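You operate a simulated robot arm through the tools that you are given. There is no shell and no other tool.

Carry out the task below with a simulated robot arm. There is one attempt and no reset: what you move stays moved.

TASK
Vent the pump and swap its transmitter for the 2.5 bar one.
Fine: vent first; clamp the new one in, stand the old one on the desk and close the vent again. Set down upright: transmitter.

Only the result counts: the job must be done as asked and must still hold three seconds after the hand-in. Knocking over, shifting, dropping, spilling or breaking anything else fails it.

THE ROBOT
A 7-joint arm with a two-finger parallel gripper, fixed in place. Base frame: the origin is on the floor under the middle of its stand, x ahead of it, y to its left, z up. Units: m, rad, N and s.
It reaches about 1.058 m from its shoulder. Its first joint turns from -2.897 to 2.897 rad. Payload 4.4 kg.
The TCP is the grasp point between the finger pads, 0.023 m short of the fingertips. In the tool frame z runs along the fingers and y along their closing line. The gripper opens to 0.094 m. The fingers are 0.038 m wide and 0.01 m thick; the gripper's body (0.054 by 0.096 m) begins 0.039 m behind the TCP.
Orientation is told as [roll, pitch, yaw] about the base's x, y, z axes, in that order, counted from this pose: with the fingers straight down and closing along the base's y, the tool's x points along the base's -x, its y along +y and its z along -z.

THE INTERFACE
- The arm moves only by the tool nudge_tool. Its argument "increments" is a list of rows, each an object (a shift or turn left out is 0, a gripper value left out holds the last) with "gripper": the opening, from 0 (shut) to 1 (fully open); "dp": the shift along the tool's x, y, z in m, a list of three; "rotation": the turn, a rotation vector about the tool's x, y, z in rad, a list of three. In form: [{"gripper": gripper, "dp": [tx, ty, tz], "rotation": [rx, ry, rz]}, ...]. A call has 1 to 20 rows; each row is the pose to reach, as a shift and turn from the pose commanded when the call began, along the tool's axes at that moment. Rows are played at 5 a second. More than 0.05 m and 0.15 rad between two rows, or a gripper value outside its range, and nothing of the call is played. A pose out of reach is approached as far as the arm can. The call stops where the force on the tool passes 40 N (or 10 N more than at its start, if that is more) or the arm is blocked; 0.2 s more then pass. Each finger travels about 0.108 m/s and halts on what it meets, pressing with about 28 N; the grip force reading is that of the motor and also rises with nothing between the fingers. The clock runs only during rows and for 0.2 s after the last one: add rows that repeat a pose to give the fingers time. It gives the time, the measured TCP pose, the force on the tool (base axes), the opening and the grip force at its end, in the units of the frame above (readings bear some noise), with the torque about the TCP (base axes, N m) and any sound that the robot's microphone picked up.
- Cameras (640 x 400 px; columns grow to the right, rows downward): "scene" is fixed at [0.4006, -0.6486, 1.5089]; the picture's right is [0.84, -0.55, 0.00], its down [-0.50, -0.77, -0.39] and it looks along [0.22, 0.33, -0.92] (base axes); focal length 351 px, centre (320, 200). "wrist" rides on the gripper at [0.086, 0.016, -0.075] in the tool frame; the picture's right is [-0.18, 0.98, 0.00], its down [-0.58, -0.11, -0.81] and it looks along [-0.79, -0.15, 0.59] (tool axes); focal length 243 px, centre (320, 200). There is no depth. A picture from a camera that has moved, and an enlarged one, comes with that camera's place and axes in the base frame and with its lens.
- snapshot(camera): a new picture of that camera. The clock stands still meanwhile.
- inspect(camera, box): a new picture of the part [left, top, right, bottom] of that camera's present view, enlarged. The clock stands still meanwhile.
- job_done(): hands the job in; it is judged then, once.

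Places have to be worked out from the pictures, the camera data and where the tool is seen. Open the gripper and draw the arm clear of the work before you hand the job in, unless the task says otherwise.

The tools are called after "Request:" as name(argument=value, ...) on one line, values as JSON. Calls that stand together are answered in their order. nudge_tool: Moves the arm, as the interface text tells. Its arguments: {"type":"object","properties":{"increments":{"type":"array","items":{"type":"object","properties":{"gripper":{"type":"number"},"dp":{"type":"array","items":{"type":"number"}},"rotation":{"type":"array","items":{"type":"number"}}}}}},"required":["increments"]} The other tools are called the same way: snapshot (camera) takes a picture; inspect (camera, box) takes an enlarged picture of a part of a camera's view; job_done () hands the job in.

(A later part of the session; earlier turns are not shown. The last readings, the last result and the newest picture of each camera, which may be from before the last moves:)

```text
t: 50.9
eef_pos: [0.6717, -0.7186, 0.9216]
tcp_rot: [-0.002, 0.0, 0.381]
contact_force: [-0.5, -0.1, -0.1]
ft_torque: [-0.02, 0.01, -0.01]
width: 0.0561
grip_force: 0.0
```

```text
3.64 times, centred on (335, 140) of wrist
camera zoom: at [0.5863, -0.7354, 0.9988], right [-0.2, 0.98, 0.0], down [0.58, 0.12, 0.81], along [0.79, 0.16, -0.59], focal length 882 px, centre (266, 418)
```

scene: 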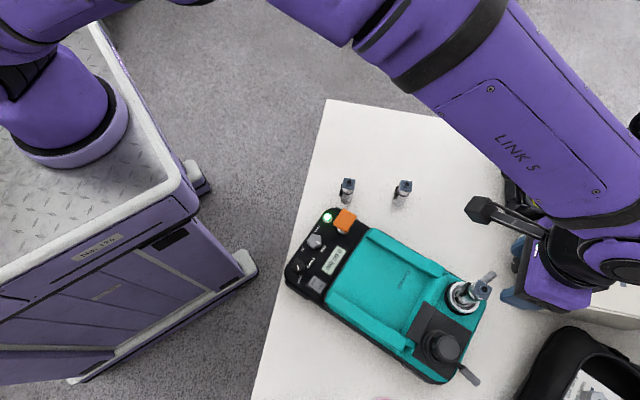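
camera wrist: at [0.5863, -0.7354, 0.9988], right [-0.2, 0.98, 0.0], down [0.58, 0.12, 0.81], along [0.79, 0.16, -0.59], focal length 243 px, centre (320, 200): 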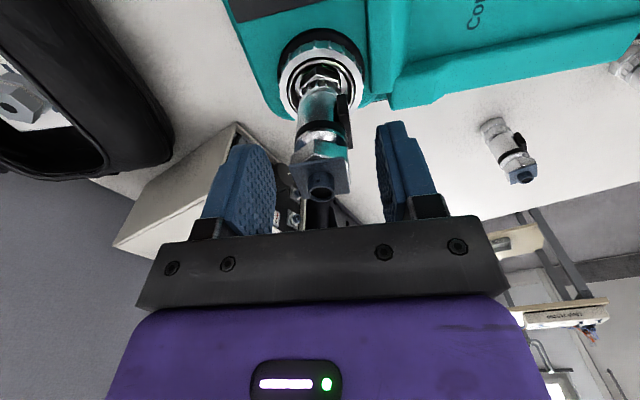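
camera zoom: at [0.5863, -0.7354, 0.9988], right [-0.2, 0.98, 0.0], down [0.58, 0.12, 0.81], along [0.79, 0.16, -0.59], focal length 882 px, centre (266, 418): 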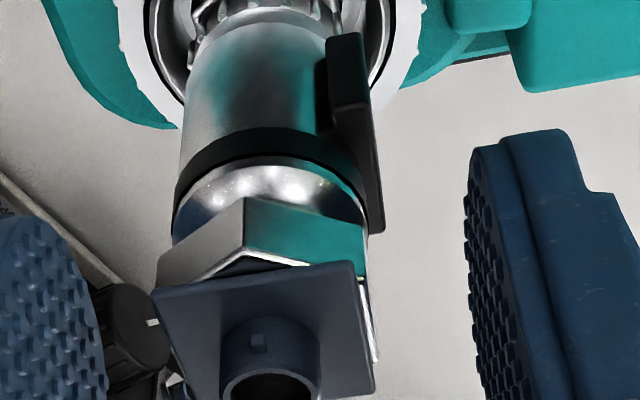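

The label's top is at about z = 0.891, below the fingertips (0.8986), so the grip is clear. I close on the hex flats.

Request:
nudge_tool(increments=[{"gripper": 0.45}, {"gripper": 0.35}, {"gripper": 0.28}, {"gripper": 0.2}, {"gripper": 0.1}, {"gripper": 0.0}, {"gripper": 0.0}])

Request:
inspect(camera="wrist", box=[230, 90, 410, 220])

```text
t: 52.5
eef_pos: [0.6706, -0.7184, 0.9243]
tcp_rot: [0.0, 0.0, 0.381]
contact_force: [0.5, 0.2, 0.3]
ft_torque: [0.07, -0.02, -0.04]
width: 0.0279
grip_force: 27.7
```

```text
3.08 times, centred on (320, 155) of wrist
camera zoom: at [0.5863, -0.7354, 0.999], right [-0.2, 0.98, 0.0], down [0.58, 0.12, 0.81], along [0.79, 0.16, -0.59], focal length 746 px, centre (320, 338)
```

zoom: 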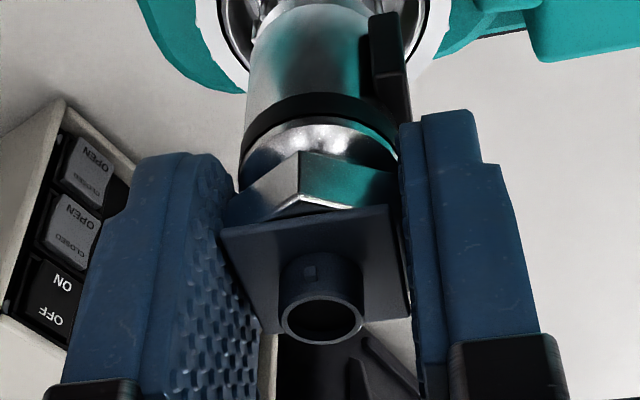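

It holds the hex flats (27.9 mm). I lift a few millimetres gently to see whether the chuck has let go.

Request:
nudge_tool(increments=[{"dp": [0, 0, -0.0015]}, {"dp": [0, 0, -0.003]}, {"dp": [0, 0, -0.0045]}, {"dp": [0, 0, -0.006]}])

Request:
inspect(camera="wrist", box=[230, 90, 410, 220])

```text
t: 53.5
eef_pos: [0.6726, -0.7185, 0.9305]
tcp_rot: [-0.003, 0.001, 0.382]
contact_force: [-0.6, 0.3, -2.9]
ft_torque: [-0.02, 0.02, -0.01]
width: 0.0281
grip_force: 27.9
```

```text
3.08 times, centred on (320, 155) of wrist
camera zoom: at [0.5865, -0.7351, 1.0053], right [-0.2, 0.98, 0.0], down [0.58, 0.12, 0.81], along [0.79, 0.16, -0.59], focal length 746 px, centre (320, 338)
```

zoom: 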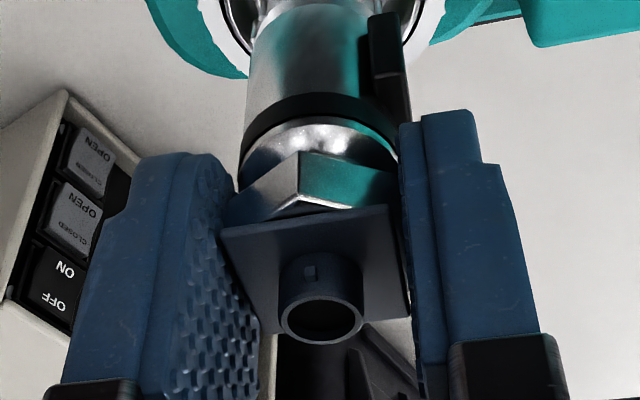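

The load is only about 3 N, its own weight, so the chuck has released it. I lift it clear, then carry it over to the free desk area near (0.75, -0.33).

Request:
nudge_tool(increments=[{"dp": [0, 0, -0.015]}, {"dp": [0, 0, -0.035]}, {"dp": [0, 0, -0.06]}, {"dp": [0, 0, -0.085]}, {"dp": [0, 0, -0.1]}, {"dp": [0, 0, -0.1]}])

Request:
snapshot(camera="wrist")

Request:
inspect(camera="scene", box=[430, 250, 530, 340])

```text
t: 54.9
eef_pos: [0.671, -0.7197, 1.0306]
tcp_rot: [-0.002, 0.0, 0.383]
contact_force: [0.6, 0.1, -2.5]
ft_torque: [-0.01, 0.0, -0.04]
width: 0.0281
grip_force: 28.1
```

```text
taken
camera wrist: at [0.586, -0.7354, 1.1052], right [-0.2, 0.98, 0.0], down [0.58, 0.12, 0.81], along [0.79, 0.16, -0.59], focal length 243 px, centre (320, 200)
```

wrist: 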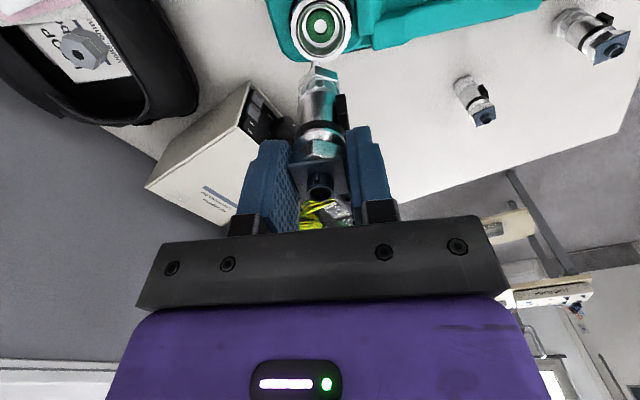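

```text
4.44 times, centred on (480, 295) of scene
camera zoom: at [0.4006, -0.6486, 1.5089], right [0.84, -0.55, 0.0], down [-0.5, -0.77, -0.39], along [0.22, 0.33, -0.92], focal length 1562 px, centre (-391, -222)
```

zoom: 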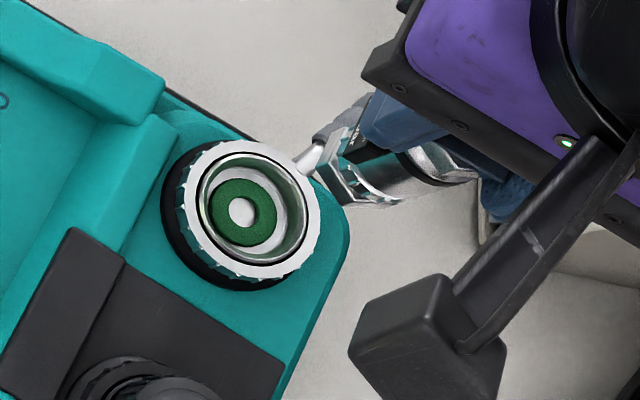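

It is out and hanging upright, and the chuck's round green-sealed socket is open. I carry the old transmitter across at this height.

Request:
nudge_tool(increments=[{"dp": [-0.018, 0.027, 0]}, {"dp": [-0.036, 0.055, 0]}, {"dp": [-0.054, 0.083, 0]}, {"dp": [-0.072, 0.11, 0]}, {"dp": [-0.09, 0.138, 0]}, {"dp": [-0.108, 0.166, 0]}, {"dp": [-0.126, 0.193, 0]}, {"dp": [-0.145, 0.221, 0]}, {"dp": [-0.163, 0.249, 0]}, {"dp": [-0.181, 0.276, 0]}, {"dp": [-0.199, 0.304, 0]}, {"dp": [-0.2173, 0.3314, 0]}, {"dp": [-0.2173, 0.3314, 0]}])

Request:
snapshot(camera="wrist")

Request:
snapshot(camera="scene")

```text
t: 57.6
eef_pos: [0.7485, -0.3292, 1.0297]
tcp_rot: [-0.003, 0.0, 0.383]
contact_force: [-0.5, 0.2, -2.3]
ft_torque: [0.0, 0.04, -0.01]
width: 0.028
grip_force: 28.0
```

```text
taken
camera wrist: at [0.6635, -0.3458, 1.1057], right [-0.2, 0.98, 0.0], down [0.58, 0.12, 0.81], along [0.79, 0.16, -0.59], focal length 243 px, centre (320, 200)
```

wrist: 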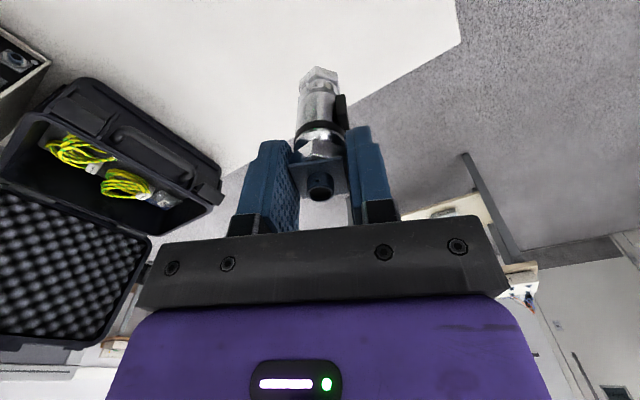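

```text
taken
```

scene: 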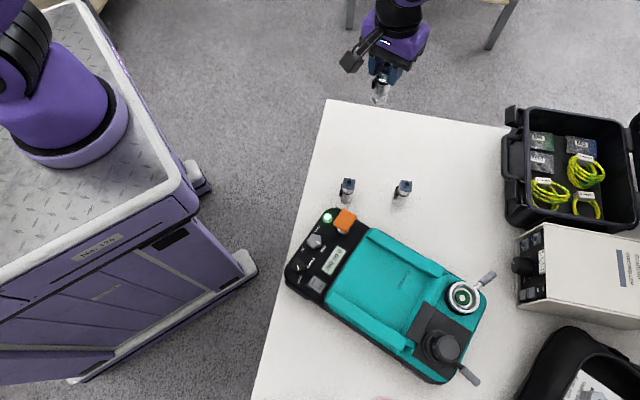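

The spot below is clear desk, over 0.13 m from any edge. I descend to just above the expected touchdown height.

Request:
nudge_tool(increments=[{"dp": [0, 0, 0.04]}, {"dp": [0, 0, 0.08]}, {"dp": [0, 0, 0.12]}, {"dp": [0, 0, 0.16]}, {"dp": [0, 0, 0.185]}, {"dp": [0, 0, 0.2]}, {"dp": [0, 0, 0.204]}, {"dp": [0, 0, 0.204]}])

Request:
snapshot(camera="wrist")

Request:
inspect(camera="scene", box=[320, 100, 430, 210])

```text
t: 59.5
eef_pos: [0.7488, -0.33, 0.8268]
tcp_rot: [-0.002, 0.002, 0.381]
contact_force: [-0.3, -0.6, -1.7]
ft_torque: [-0.01, 0.02, -0.01]
width: 0.0276
grip_force: 27.8
```

```text
taken
camera wrist: at [0.6641, -0.3462, 0.9008], right [-0.2, 0.98, 0.0], down [0.58, 0.12, 0.81], along [0.79, 0.16, -0.59], focal length 243 px, centre (320, 200)
```

wrist: 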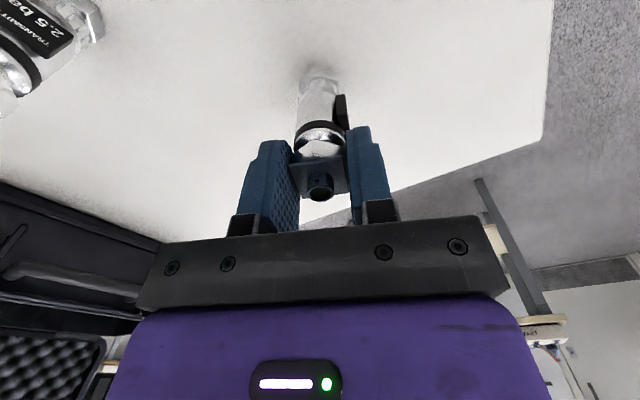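

```text
3.64 times, centred on (375, 155) of scene
camera zoom: at [0.4006, -0.6486, 1.5089], right [0.84, -0.55, 0.0], down [-0.5, -0.77, -0.39], along [0.22, 0.33, -0.92], focal length 1278 px, centre (120, 364)
```

zoom: 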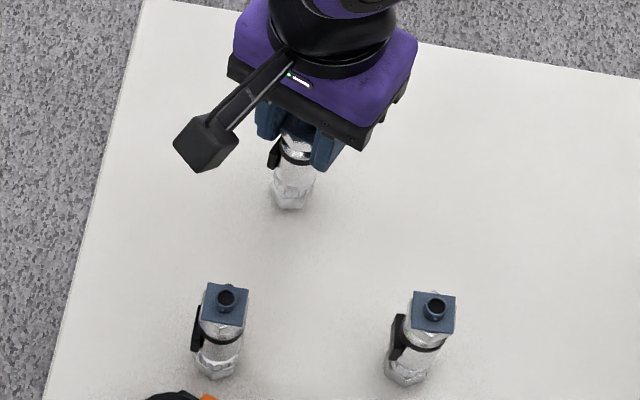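

It is nearly touching the desk. I lower in 1 to 1.5 mm steps and watch the vertical force for touchdown.

Request:
nudge_tool(increments=[{"dp": [0, 0, 0.002]}, {"dp": [0, 0, 0.004]}, {"dp": [0, 0, 0.006]}, {"dp": [0, 0, 0.006]}])

Request:
inspect(camera="scene", box=[345, 120, 395, 170])

```text
t: 60.5
eef_pos: [0.7495, -0.3307, 0.819]
tcp_rot: [-0.001, 0.002, 0.383]
contact_force: [-0.8, 0.1, -1.0]
ft_torque: [-0.03, -0.01, 0.01]
width: 0.0278
grip_force: 27.9
```

```text
8.00 times, centred on (370, 145) of scene
camera zoom: at [0.4006, -0.6486, 1.5089], right [0.84, -0.55, 0.0], down [-0.5, -0.77, -0.39], along [0.22, 0.33, -0.92], focal length 2811 px, centre (-80, 640)
```

zoom: 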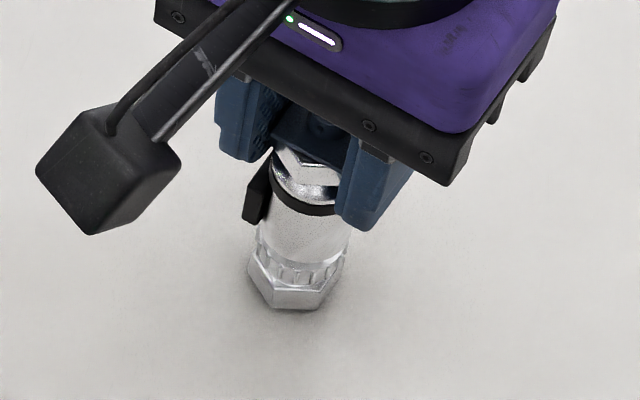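

Not clearly down yet. I continue in 1 mm steps.

Request:
nudge_tool(increments=[{"dp": [0, 0, 0.001]}, {"dp": [0, 0, 0.002]}, {"dp": [0, 0, 0.002]}])

Request:
nudge_tool(increments=[{"dp": [0, 0, 0.001]}, {"dp": [0, 0, 0.0015]}, {"dp": [0, 0, 0.0015]}])

```text
t: 61.2
eef_pos: [0.7478, -0.3303, 0.8182]
tcp_rot: [-0.003, -0.001, 0.382]
contact_force: [-0.7, -0.2, 6.1]
ft_torque: [0.14, 0.05, 0.01]
width: 0.0278
grip_force: 27.7
```

```text
t: 62.0
eef_pos: [0.75, -0.33, 0.8176]
tcp_rot: [-0.003, -0.002, 0.383]
contact_force: [-0.1, 0.1, 20.2]
ft_torque: [0.26, 0.0, 0.02]
width: 0.0279
grip_force: 27.6
```

Touchdown: 6 N and then 20 N at TCP z of about 0.818. I ease off 2 mm to remove the preload and open the fingers slowly.

Request:
nudge_tool(increments=[{"dp": [0, 0, -0.001]}, {"dp": [0, 0, -0.002]}, {"dp": [0, 0, -0.002]}])

Request:
nudge_tool(increments=[{"gripper": 0.29}, {"gripper": 0.32}, {"gripper": 0.36}, {"gripper": 0.42}, {"gripper": 0.5}, {"gripper": 0.55}, {"gripper": 0.55}])

Request:
inspect(camera="scene", box=[345, 120, 395, 170])

Request:
snapshot(camera="wrist")

```text
t: 62.9
eef_pos: [0.7494, -0.3297, 0.8181]
tcp_rot: [0.0, -0.001, 0.382]
contact_force: [-0.4, 0.2, -1.9]
ft_torque: [-0.02, 0.03, 0.02]
width: 0.0283
grip_force: 28.5
```

```text
t: 64.5
eef_pos: [0.7497, -0.329, 0.818]
tcp_rot: [-0.003, 0.0, 0.381]
contact_force: [0.4, 0.9, -0.4]
ft_torque: [0.0, 0.01, -0.02]
width: 0.0517
grip_force: 0.2
```

```text
8.00 times, centred on (370, 145) of scene
camera zoom: at [0.4006, -0.6486, 1.5089], right [0.84, -0.55, 0.0], down [-0.5, -0.77, -0.39], along [0.22, 0.33, -0.92], focal length 2811 px, centre (-80, 640)
```

zoom: 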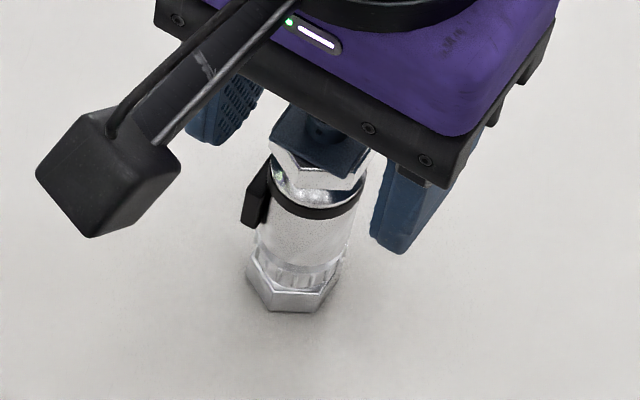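

```text
taken
camera wrist: at [0.6642, -0.3465, 0.8935], right [-0.2, 0.98, 0.0], down [0.58, 0.12, 0.81], along [0.79, 0.16, -0.59], focal length 243 px, centre (320, 200)
```

wrist: 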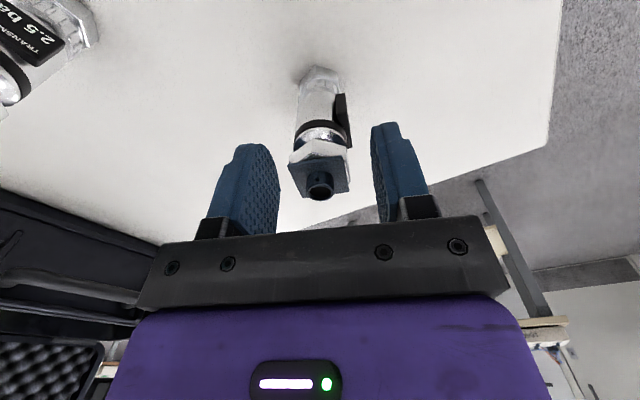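

The old transmitter is standing upright on its own. I rise straight up and move over to the 2.5 bar one.

Request:
nudge_tool(increments=[{"dp": [0, 0, -0.03]}, {"dp": [0, 0, -0.06]}, {"dp": [0, 0, -0.1]}, {"dp": [0, 0, -0.15]}, {"dp": [0.014, -0.027, -0.17]}, {"dp": [0.028, -0.055, -0.17]}, {"dp": [0.042, -0.083, -0.17]}, {"dp": [0.056, -0.11, -0.17]}, {"dp": [0.0667, -0.1333, -0.17]}, {"dp": [0.0667, -0.1333, -0.17]}])

Request:
snapshot(camera="wrist")

Request:
inspect(camera="wrist", box=[250, 0, 390, 100])

Request:
snapshot(camera="scene")

```text
t: 66.7
eef_pos: [0.7384, -0.4795, 0.9888]
tcp_rot: [0.0, 0.001, 0.381]
contact_force: [-0.7, 0.3, 0.2]
ft_torque: [0.0, 0.0, 0.01]
width: 0.0518
grip_force: 0.0
```

```text
taken
camera wrist: at [0.6523, -0.496, 1.0638], right [-0.2, 0.98, 0.0], down [0.58, 0.12, 0.81], along [0.79, 0.16, -0.59], focal length 243 px, centre (320, 200)
```

wrist: 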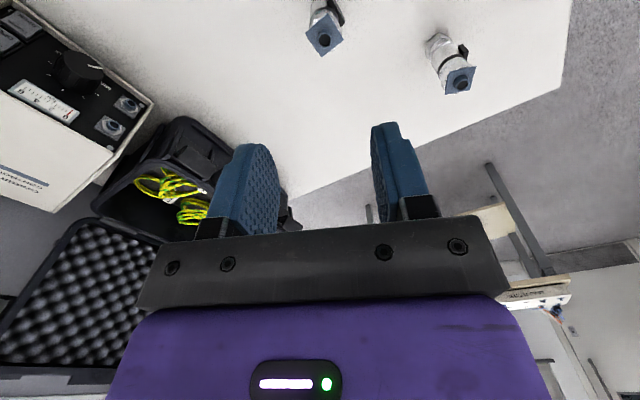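

```text
4.00 times, centred on (320, 50) of wrist
camera zoom: at [0.6523, -0.496, 1.0638], right [-0.2, 0.98, 0.0], down [0.58, 0.12, 0.81], along [0.79, 0.16, -0.59], focal length 970 px, centre (320, 800)
```

zoom: 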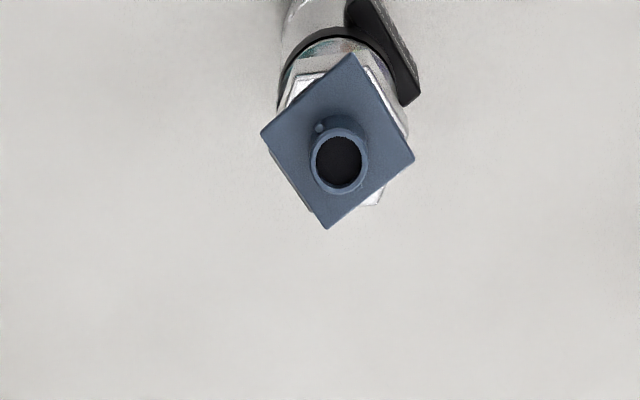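

```text
taken
```

scene: 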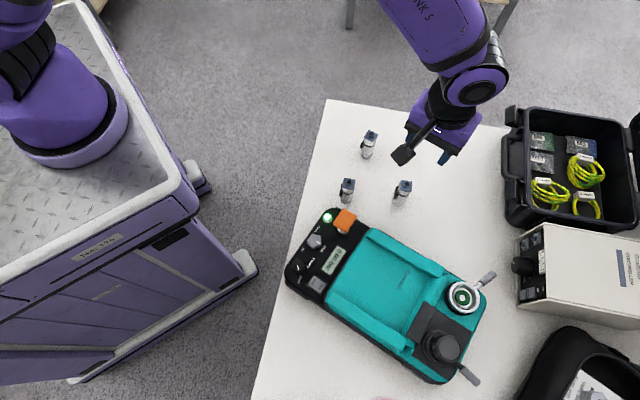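

The 2.5 bar transmitter's label faces about 139°, so I yaw to about 0.855 to close on its hex flats, shift about 4 mm to centre and come partway down for another check.

Request:
nudge_tool(increments=[{"dp": [0, 0.002, 0.01], "rotation": [0, 0, -0.12], "gripper": 0.6}, {"dp": [0, 0.0038, 0.02], "rotation": [0, 0, -0.24]}, {"dp": [0, 0.0038, 0.04], "rotation": [0, 0, -0.36]}, {"dp": [0, 0.0038, 0.06], "rotation": [0, 0, -0.474]}, {"dp": [0, 0.0038, 0.06], "rotation": [0, 0, -0.474]}])

Request:
snapshot(camera="wrist")

Request:
inspect(camera="wrist", box=[260, 20, 380, 130])

```text
t: 67.8
eef_pos: [0.7359, -0.4747, 0.928]
tcp_rot: [-0.003, 0.0, 0.859]
contact_force: [-1.0, -0.6, 0.2]
ft_torque: [0.0, -0.02, -0.01]
width: 0.0565
grip_force: 0.1
```

```text
taken
camera wrist: at [0.6683, -0.5294, 1.0036], right [-0.62, 0.78, 0.0], down [0.46, 0.37, 0.81], along [0.63, 0.5, -0.59], focal length 243 px, centre (320, 200)
```

wrist: 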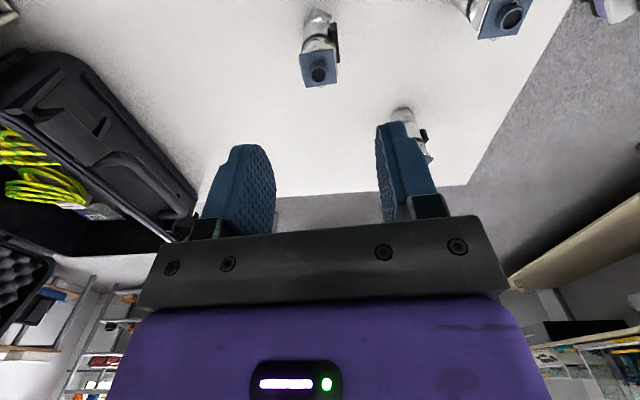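

```text
3.64 times, centred on (320, 75) of wrist
camera zoom: at [0.6683, -0.5294, 1.0036], right [-0.62, 0.78, 0.0], down [0.46, 0.37, 0.81], along [0.63, 0.5, -0.59], focal length 882 px, centre (320, 654)
```

zoom: 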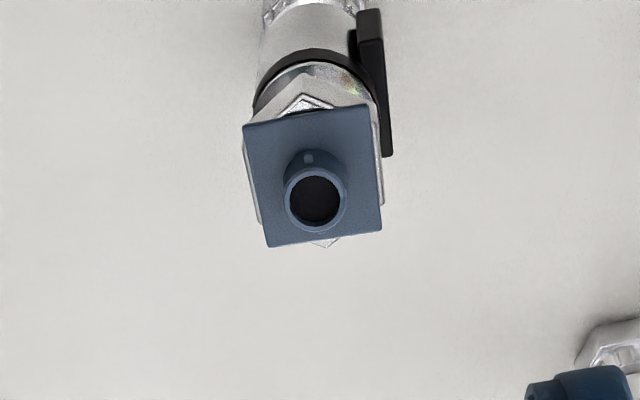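

Alignment is within about 2° and 1 mm. I apply the small correction and descend to the same relative grip height (TCP z of about 0.819).

Request:
nudge_tool(increments=[{"dp": [0, -0.001, 0.03], "rotation": [0, 0, 0.03]}, {"dp": [0, -0.001, 0.06], "rotation": [0, 0, 0.03]}, {"dp": [0, -0.001, 0.085], "rotation": [0, 0, 0.03]}, {"dp": [0, -0.001, 0.1], "rotation": [0, 0, 0.03]}, {"dp": [0, -0.001, 0.109], "rotation": [0, 0, 0.03]}, {"dp": [0, -0.001, 0.109], "rotation": [0, 0, 0.03]}])

Request:
inspect(camera="wrist", box=[230, 90, 410, 220])

```text
t: 69.2
eef_pos: [0.7366, -0.4759, 0.819]
tcp_rot: [-0.002, 0.001, 0.827]
contact_force: [1.0, -0.3, 0.1]
ft_torque: [-0.02, 0.02, 0.02]
width: 0.0566
grip_force: 0.0
```

```text
3.08 times, centred on (320, 155) of wrist
camera zoom: at [0.6669, -0.5278, 0.8946], right [-0.6, 0.8, 0.0], down [0.47, 0.36, 0.81], along [0.65, 0.48, -0.59], focal length 746 px, centre (320, 338)
```

zoom: 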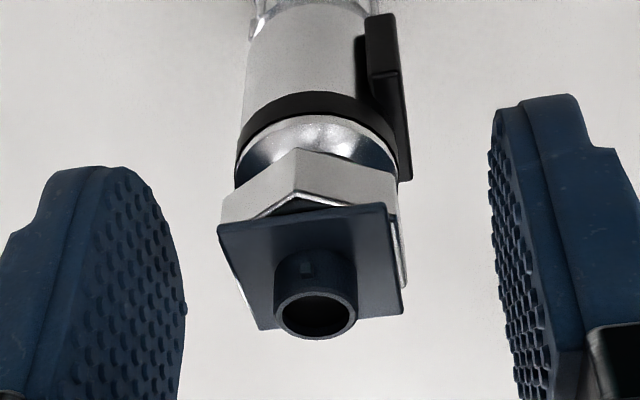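

The transmitter sits about 1 mm off the finger midline. I shift 1 mm and close slowly.

Request:
nudge_tool(increments=[{"dp": [0, -0.0012, 0], "gripper": 0.6}, {"dp": [0, -0.0012, 0], "gripper": 0.5}, {"dp": [0, -0.0012, 0], "gripper": 0.42}, {"dp": [0, -0.0012, 0], "gripper": 0.36}, {"dp": [0, -0.0012, 0], "gripper": 0.32}, {"dp": [0, -0.0012, 0], "gripper": 0.29}, {"dp": [0, -0.0012, 0], "gripper": 0.26}, {"dp": [0, -0.0012, 0], "gripper": 0.1}, {"dp": [0, -0.0012, 0], "gripper": 0.0}, {"dp": [0, -0.0012, 0], "gripper": 0.0}])

Request:
inspect(camera="wrist", box=[230, 90, 410, 220])

```text
t: 71.5
eef_pos: [0.7388, -0.4772, 0.8196]
tcp_rot: [0.0, 0.0, 0.827]
contact_force: [1.6, -0.8, 2.8]
ft_torque: [-0.03, 0.0, -0.01]
width: 0.0276
grip_force: 28.1
```

```text
3.08 times, centred on (320, 155) of wrist
camera zoom: at [0.6682, -0.5286, 0.895], right [-0.6, 0.8, 0.0], down [0.47, 0.36, 0.81], along [0.65, 0.48, -0.59], focal length 746 px, centre (320, 338)
```

zoom: 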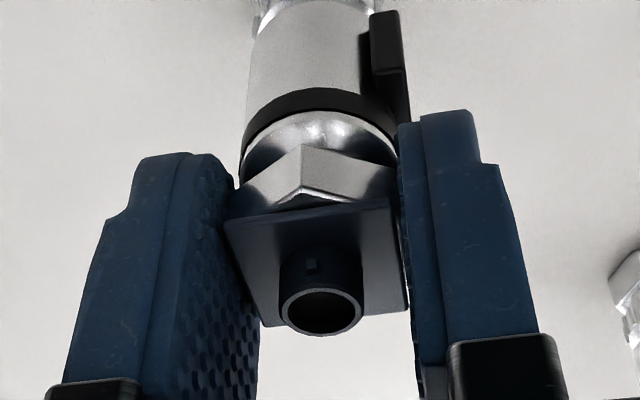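

It is gripped just like the old one (27.6 mm). I lift it and check that it hangs straight.

Request:
nudge_tool(increments=[{"dp": [0, 0, -0.01]}, {"dp": [0, 0, -0.03]}, {"dp": [0, 0, -0.06]}, {"dp": [0, 0, -0.1]}, {"dp": [0, 0, -0.14]}, {"dp": [0, 0, -0.18]}, {"dp": [0, 0, -0.21]}, {"dp": [0, 0, -0.21]}])

Request:
inspect(camera="wrist", box=[250, 50, 400, 220])

Request:
snapshot(camera="scene")

```text
t: 73.2
eef_pos: [0.7376, -0.4765, 1.029]
tcp_rot: [0.0, -0.001, 0.829]
contact_force: [-0.5, 0.8, -1.9]
ft_torque: [0.02, 0.02, 0.02]
width: 0.0276
grip_force: 27.4
```

```text
2.35 times, centred on (325, 135) of wrist
camera zoom: at [0.6693, -0.5286, 1.1048], right [-0.6, 0.8, 0.0], down [0.47, 0.35, 0.81], along [0.65, 0.48, -0.59], focal length 571 px, centre (308, 353)
```

zoom: 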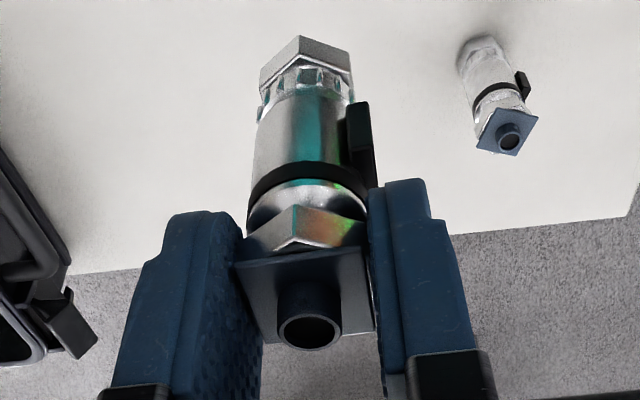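

```text
taken
```

scene: 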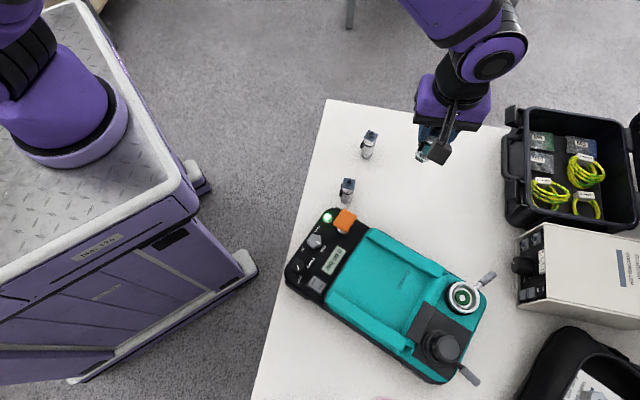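

The 2.5 bar unit hangs straight. I carry it to the chuck, yawing back to 0.382 on the way.

Request:
nudge_tool(increments=[{"dp": [0.028, -0.0143, 0], "rotation": [0, 0, 0.055]}, {"dp": [0.056, -0.0286, 0], "rotation": [0, 0, 0.11]}, {"dp": [0.084, -0.0429, 0], "rotation": [0, 0, 0.165]}, {"dp": [0.112, -0.0572, 0], "rotation": [0, 0, 0.22]}, {"dp": [0.14, -0.0715, 0], "rotation": [0, 0, 0.28]}, {"dp": [0.168, -0.0858, 0], "rotation": [0, 0, 0.335]}, {"dp": [0.196, -0.1, 0], "rotation": [0, 0, 0.39]}, {"dp": [0.2234, -0.1144, 0], "rotation": [0, 0, 0.445]}, {"dp": [0.2234, -0.1144, 0], "rotation": [0, 0, 0.445]}])

Request:
snapshot(camera="wrist")

Request:
inspect(camera="wrist", box=[270, 0, 390, 120])

Request:
inspect(camera="scene", box=[430, 250, 530, 340])

```text
t: 75.2
eef_pos: [0.671, -0.7192, 1.0304]
tcp_rot: [-0.002, 0.001, 0.38]
contact_force: [-0.7, 0.0, -2.1]
ft_torque: [-0.02, 0.02, -0.06]
width: 0.0277
grip_force: 27.8
```

```text
taken
camera wrist: at [0.586, -0.7363, 1.1052], right [-0.19, 0.98, 0.0], down [0.58, 0.12, 0.81], along [0.79, 0.16, -0.59], focal length 243 px, centre (320, 200)
```

wrist: 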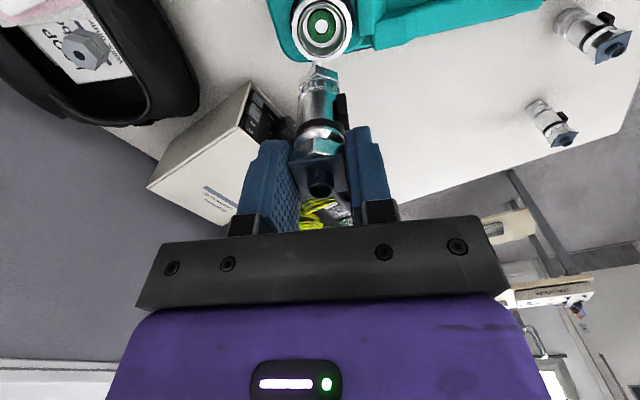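

```text
3.33 times, centred on (330, 60) of wrist
camera zoom: at [0.586, -0.7363, 1.1052], right [-0.19, 0.98, 0.0], down [0.58, 0.12, 0.81], along [0.79, 0.16, -0.59], focal length 809 px, centre (287, 667)
```

zoom: 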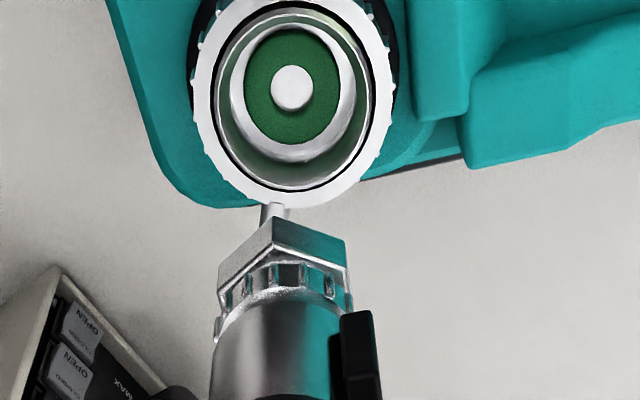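

```text
4.44 times, centred on (480, 295) of scene
camera zoom: at [0.4006, -0.6486, 1.5089], right [0.84, -0.55, 0.0], down [-0.5, -0.77, -0.39], along [0.22, 0.33, -0.92], focal length 1562 px, centre (-391, -222)
```

zoom: 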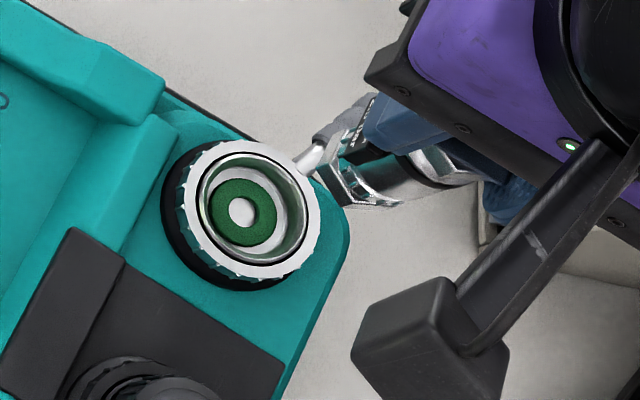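

It is over the chuck. Using the camera poses as a precise reference, I am under 1 mm from where the old one was drawn. I correct that and descend to just above the ring.

Request:
nudge_tool(increments=[{"dp": [-0.0005, 0.0006, 0.02]}, {"dp": [-0.0005, 0.0006, 0.045]}, {"dp": [-0.0005, 0.0006, 0.065]}, {"dp": [-0.0005, 0.0006, 0.078]}, {"dp": [-0.0005, 0.0006, 0.078]}])

Request:
inspect(camera="scene", box=[440, 265, 510, 325])

Request:
inspect(camera="wrist", box=[250, 30, 390, 170])

```text
t: 76.5
eef_pos: [0.6702, -0.7175, 0.9511]
tcp_rot: [-0.003, -0.001, 0.382]
contact_force: [0.1, 0.7, -1.9]
ft_torque: [-0.03, -0.01, -0.01]
width: 0.0276
grip_force: 28.2
```

```text
6.67 times, centred on (475, 295) of scene
camera zoom: at [0.4006, -0.6486, 1.5089], right [0.84, -0.55, 0.0], down [-0.5, -0.77, -0.39], along [0.22, 0.33, -0.92], focal length 2343 px, centre (-713, -433)
```

zoom: 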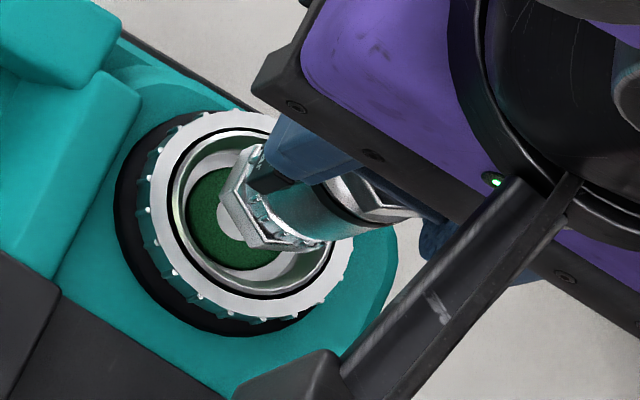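

```text
2.86 times, centred on (320, 100) of wrist
camera zoom: at [0.5854, -0.7343, 1.0267], right [-0.2, 0.98, 0.0], down [0.58, 0.12, 0.81], along [0.79, 0.16, -0.59], focal length 693 px, centre (320, 486)
```

zoom: 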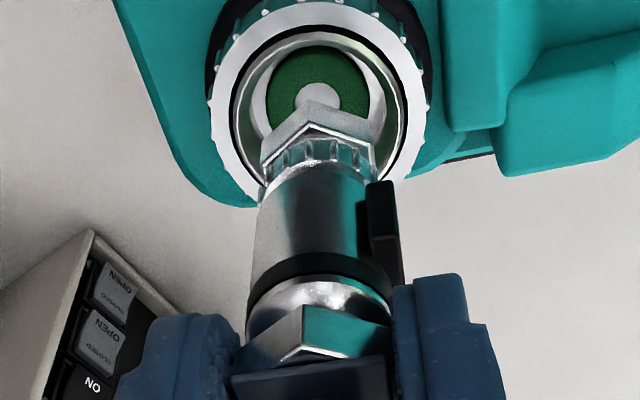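

Laterally it is centred in the ring, and I correct a further 1 mm. Then I lower it into the socket, slowing near the seat (expected TCP z of about 0.924).

Request:
nudge_tool(increments=[{"dp": [-0.0004, -0.0013, 0.003]}, {"dp": [-0.0004, -0.0013, 0.008]}, {"dp": [-0.0004, -0.0013, 0.013]}, {"dp": [-0.0004, -0.0013, 0.018]}, {"dp": [-0.0004, -0.0013, 0.022]}, {"dp": [-0.0004, -0.0013, 0.022]}])

Request:
inspect(camera="wrist", box=[250, 30, 390, 170])

Request:
inspect(camera="scene", box=[440, 265, 510, 325])

```text
t: 77.8
eef_pos: [0.6716, -0.719, 0.9289]
tcp_rot: [-0.002, 0.0, 0.383]
contact_force: [-0.2, -0.1, -1.5]
ft_torque: [-0.05, 0.01, -0.02]
width: 0.0276
grip_force: 27.4
```

```text
2.86 times, centred on (320, 100) of wrist
camera zoom: at [0.5864, -0.7353, 1.0048], right [-0.2, 0.98, 0.0], down [0.58, 0.12, 0.81], along [0.79, 0.16, -0.59], focal length 693 px, centre (320, 486)
```

zoom: 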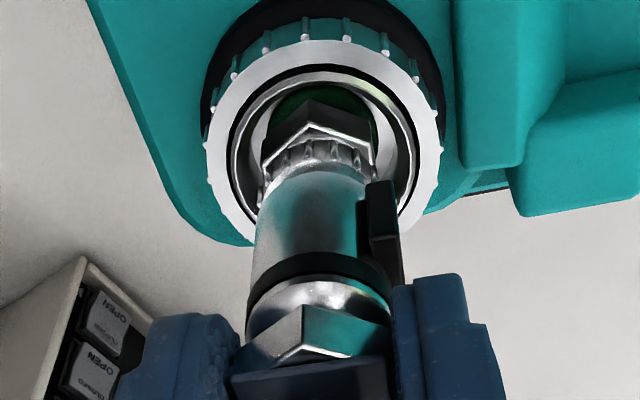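

```text
6.67 times, centred on (475, 295) of scene
camera zoom: at [0.4006, -0.6486, 1.5089], right [0.84, -0.55, 0.0], down [-0.5, -0.77, -0.39], along [0.22, 0.33, -0.92], focal length 2343 px, centre (-713, -433)
```

zoom: 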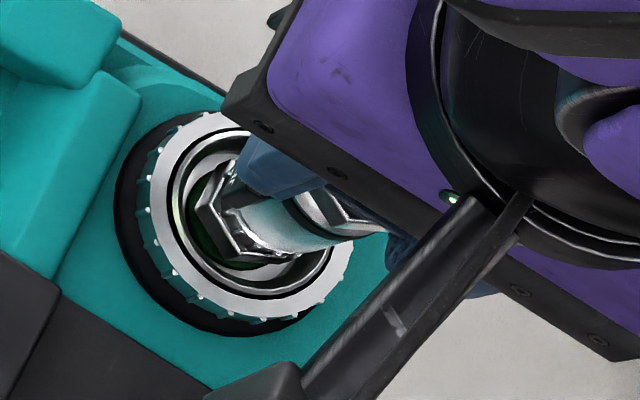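

It is inside the ring and aligned with the reference. I lower the last millimetres watching the vertical force.

Request:
nudge_tool(increments=[{"dp": [0, 0, 0.0015]}, {"dp": [0, 0, 0.003]}, {"dp": [0, 0, 0.0042]}, {"dp": [0, 0, 0.0042]}])

Request:
nudge_tool(increments=[{"dp": [0, 0, 0.001]}, {"dp": [0, 0, 0.0015]}, {"dp": [0, 0, 0.0015]}])

```text
t: 78.8
eef_pos: [0.6715, -0.7187, 0.9251]
tcp_rot: [-0.002, 0.0, 0.382]
contact_force: [-0.6, -0.7, 3.3]
ft_torque: [-0.06, -0.03, 0.0]
width: 0.0276
grip_force: 28.2
```

```text
t: 79.7
eef_pos: [0.6718, -0.7193, 0.9243]
tcp_rot: [-0.004, 0.0, 0.381]
contact_force: [0.8, 0.2, 11.5]
ft_torque: [0.07, -0.06, 0.02]
width: 0.0274
grip_force: 28.6
```

It is seated: 3 N and then 11 N of contact at z of about 0.925, matching the old seat height. I ease off the preload, open the fingers slowly and check.

Request:
nudge_tool(increments=[{"dp": [0, 0, -0.0008]}, {"dp": [0, 0, -0.0012]}, {"dp": [0, 0, -0.0012]}])

Request:
nudge_tool(increments=[{"gripper": 0.29}, {"gripper": 0.32}, {"gripper": 0.36}, {"gripper": 0.42}, {"gripper": 0.5}, {"gripper": 0.55}, {"gripper": 0.55}])

Request:
inspect(camera="wrist", box=[250, 30, 390, 170])

Request:
inspect(camera="scene", box=[440, 265, 510, 325])

```text
t: 80.5
eef_pos: [0.6711, -0.718, 0.9249]
tcp_rot: [-0.001, -0.001, 0.383]
contact_force: [0.0, 1.1, 6.6]
ft_torque: [0.12, 0.04, -0.02]
width: 0.0275
grip_force: 28.4
```

```text
t: 82.0
eef_pos: [0.6714, -0.7189, 0.9259]
tcp_rot: [-0.002, 0.0, 0.383]
contact_force: [-0.3, 0.5, 0.3]
ft_torque: [0.01, 0.0, 0.0]
width: 0.0519
grip_force: 0.1
```

```text
2.86 times, centred on (320, 100) of wrist
camera zoom: at [0.5862, -0.7351, 1.0003], right [-0.2, 0.98, 0.0], down [0.58, 0.12, 0.81], along [0.79, 0.16, -0.59], focal length 693 px, centre (320, 486)
```

zoom: 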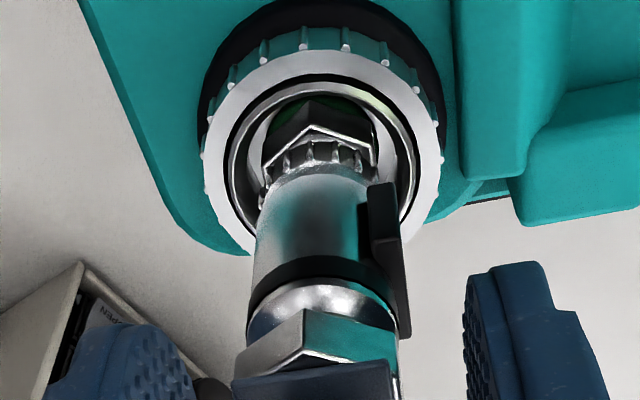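

```text
6.67 times, centred on (475, 295) of scene
camera zoom: at [0.4006, -0.6486, 1.5089], right [0.84, -0.55, 0.0], down [-0.5, -0.77, -0.39], along [0.22, 0.33, -0.92], focal length 2343 px, centre (-713, -433)
```

zoom: 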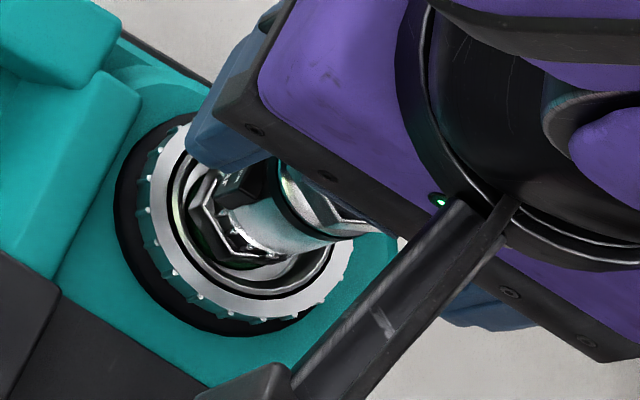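

The 2.5 bar transmitter stands in the chuck. I rise straight up, clear of it, and look at the lever before closing the clamp.

Request:
nudge_tool(increments=[{"dp": [0, 0, -0.03], "gripper": 0.6}, {"dp": [0, 0, -0.07]}, {"dp": [0, 0, -0.11]}, {"dp": [0, 0, -0.14]}, {"dp": [0, 0, -0.14]}])

Request:
snapshot(camera="scene")

Request:
inspect(camera="wrist", box=[250, 0, 390, 140])

```text
t: 83.2
eef_pos: [0.67, -0.7186, 1.0654]
tcp_rot: [-0.001, 0.001, 0.383]
contact_force: [0.0, 0.5, 0.6]
ft_torque: [-0.03, 0.01, 0.02]
width: 0.0563
grip_force: 0.1
```

```text
taken
```

scene: 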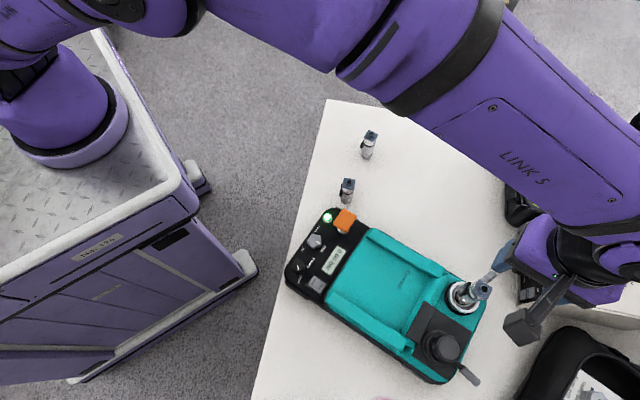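

```text
2.86 times, centred on (320, 70) of wrist
camera zoom: at [0.5859, -0.7356, 1.1411], right [-0.2, 0.98, 0.0], down [0.58, 0.12, 0.81], along [0.79, 0.16, -0.59], focal length 693 px, centre (320, 571)
```

zoom: 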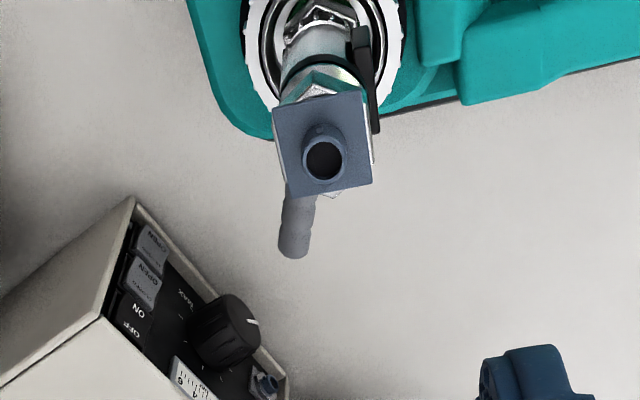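

The lever is at about +2.5°. I close the gripper and swing the yaw to about -2.62 while moving, still high, to the lever's counter-clockwise side.

Request:
nudge_tool(increments=[{"dp": [-0.009, 0.0026, 0], "rotation": [0, 0, 0.14], "gripper": 0.3}, {"dp": [-0.018, 0.0053, 0], "rotation": [0, 0, 0.28], "gripper": 0.0}, {"dp": [-0.027, 0.008, 0], "rotation": [0, 0, 0.42]}, {"dp": [-0.036, 0.0106, 0], "rotation": [0, 0, 0.56]}, {"dp": [-0.045, 0.0132, 0], "rotation": [0, 0, 0.7]}, {"dp": [-0.054, 0.0158, 0], "rotation": [0, 0, 0.84]}, {"dp": [-0.063, 0.0185, 0], "rotation": [0, 0, 0.98]}, {"dp": [-0.072, 0.0211, 0], "rotation": [0, 0, 1.12]}, {"dp": [-0.081, 0.0238, 0], "rotation": [0, 0, 1.26]}, {"dp": [-0.0898, 0.0264, 0], "rotation": [0, 0, 1.4]}, {"dp": [-0.0898, 0.0264, 0], "rotation": [0, 0, 1.54]}])

Request:
nudge_tool(increments=[{"rotation": [0, 0, 0.14]}, {"rotation": [0, 0, 0.28]}, {"rotation": [0, 0, 0.42]}, {"rotation": [0, 0, 0.56]}, {"rotation": [0, 0, 0.7]}, {"rotation": [0, 0, 0.84]}, {"rotation": [0, 0, 0.98]}, {"rotation": [0, 0, 1.12]}, {"rotation": [0, 0, 1.26]}, {"rotation": [0, 0, 1.4]}, {"rotation": [0, 0, 1.461]}, {"rotation": [0, 0, 1.461]}])

Request:
snapshot(camera="wrist")

Request:
snapshot(camera="scene")

```text
t: 85.7
eef_pos: [0.7454, -0.6595, 1.0646]
tcp_rot: [0.0, -0.004, -1.162]
contact_force: [0.3, 0.0, -0.3]
ft_torque: [-0.01, -0.03, 0.0]
width: 0.0002
grip_force: 28.1
```

```text
t: 88.2
eef_pos: [0.7445, -0.6616, 1.0645]
tcp_rot: [0.0, -0.002, -2.622]
contact_force: [-0.6, 0.0, -0.7]
ft_torque: [-0.02, 0.05, -0.02]
width: 0.0001
grip_force: 28.3
```

```text
taken
camera wrist: at [0.8288, -0.6308, 1.1404], right [0.33, -0.94, 0.0], down [-0.56, -0.19, 0.81], along [-0.76, -0.27, -0.59], focal length 243 px, centre (320, 200)
```

wrist: 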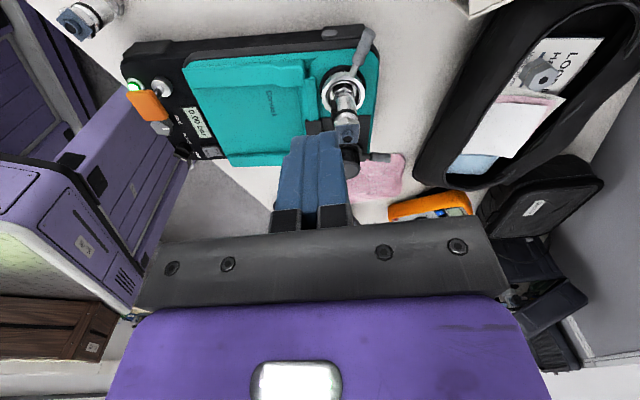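

```text
taken
```

scene: 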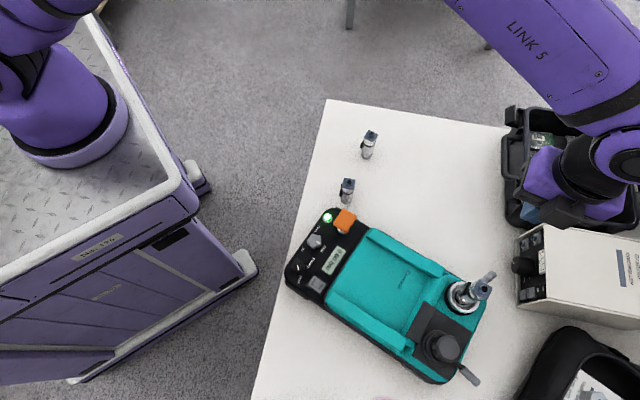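

The peg is above clear desk on the +y side of the lever. I descend to lever height.

Request:
nudge_tool(increments=[{"dp": [0, 0, 0.04]}, {"dp": [0, 0, 0.08]}, {"dp": [0, 0, 0.12]}, {"dp": [0, 0, 0.16]}, {"dp": [0, 0, 0.19]}, {"dp": [0, 0, 0.2115]}, {"dp": [0, 0, 0.2115]}])

Request:
snapshot(camera="wrist")

Request:
snapshot(camera="scene")

```text
t: 89.8
eef_pos: [0.7452, -0.6616, 0.8533]
tcp_rot: [0.002, 0.0, -2.62]
contact_force: [0.0, -0.8, -0.4]
ft_torque: [0.01, 0.02, 0.0]
width: 0.0001
grip_force: 27.9
```

```text
taken
camera wrist: at [0.8294, -0.6306, 0.9288], right [0.33, -0.94, 0.0], down [-0.56, -0.19, 0.81], along [-0.76, -0.27, -0.59], focal length 243 px, centre (320, 200)
```

wrist: 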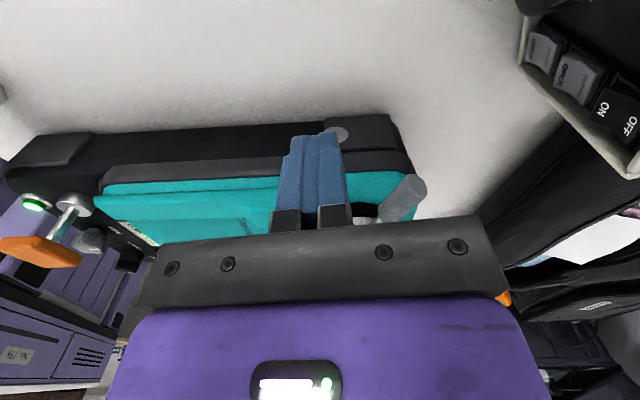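

```text
taken
```

scene: 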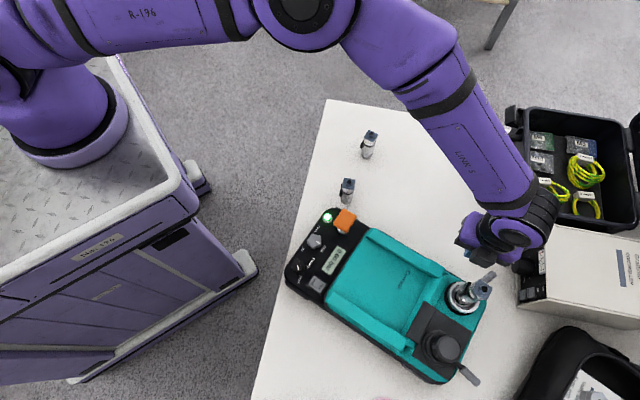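

Everything is clear. I push the lever clockwise along its arc, first to about -30°, watching the force.

Request:
nudge_tool(increments=[{"dp": [-0.008, 0.013, 0]}, {"dp": [-0.0154, 0.0252, 0]}, {"dp": [-0.017, 0.0325, 0]}, {"dp": [-0.0183, 0.0394, 0]}, {"dp": [-0.0213, 0.0445, 0]}, {"dp": [-0.0244, 0.0495, 0]}, {"dp": [-0.0282, 0.0548, 0]}, {"dp": [-0.032, 0.0599, 0]}])

Request:
snapshot(camera="wrist")

Request:
inspect(camera="scene", box=[430, 250, 530, 350])

```text
t: 91.7
eef_pos: [0.7467, -0.7299, 0.8542]
tcp_rot: [0.002, 0.001, -2.618]
contact_force: [-0.3, -1.0, -0.2]
ft_torque: [0.03, 0.0, -0.02]
width: 0.0
grip_force: 27.9
```

```text
taken
camera wrist: at [0.8312, -0.6987, 0.9289], right [0.33, -0.94, 0.0], down [-0.56, -0.19, 0.81], along [-0.76, -0.27, -0.59], focal length 243 px, centre (320, 200)
```

wrist: 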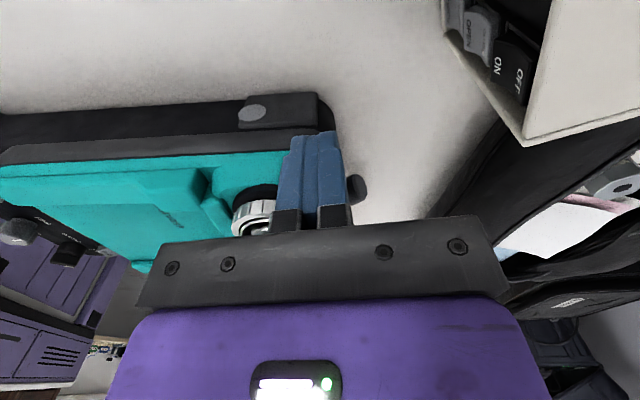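

```text
4.00 times, centred on (480, 300) of scene
camera zoom: at [0.4006, -0.6486, 1.5089], right [0.84, -0.55, 0.0], down [-0.5, -0.77, -0.39], along [0.22, 0.33, -0.92], focal length 1406 px, centre (-320, -200)
```

zoom: 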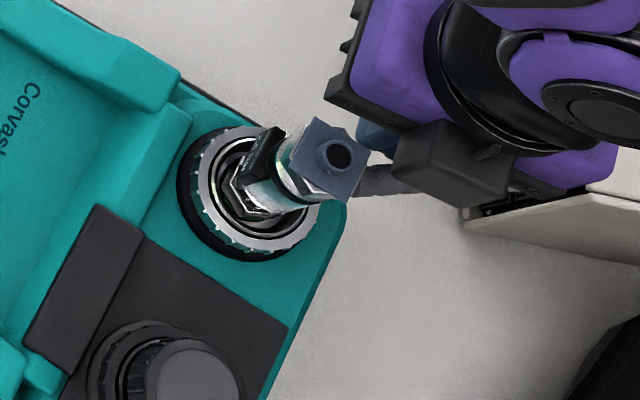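

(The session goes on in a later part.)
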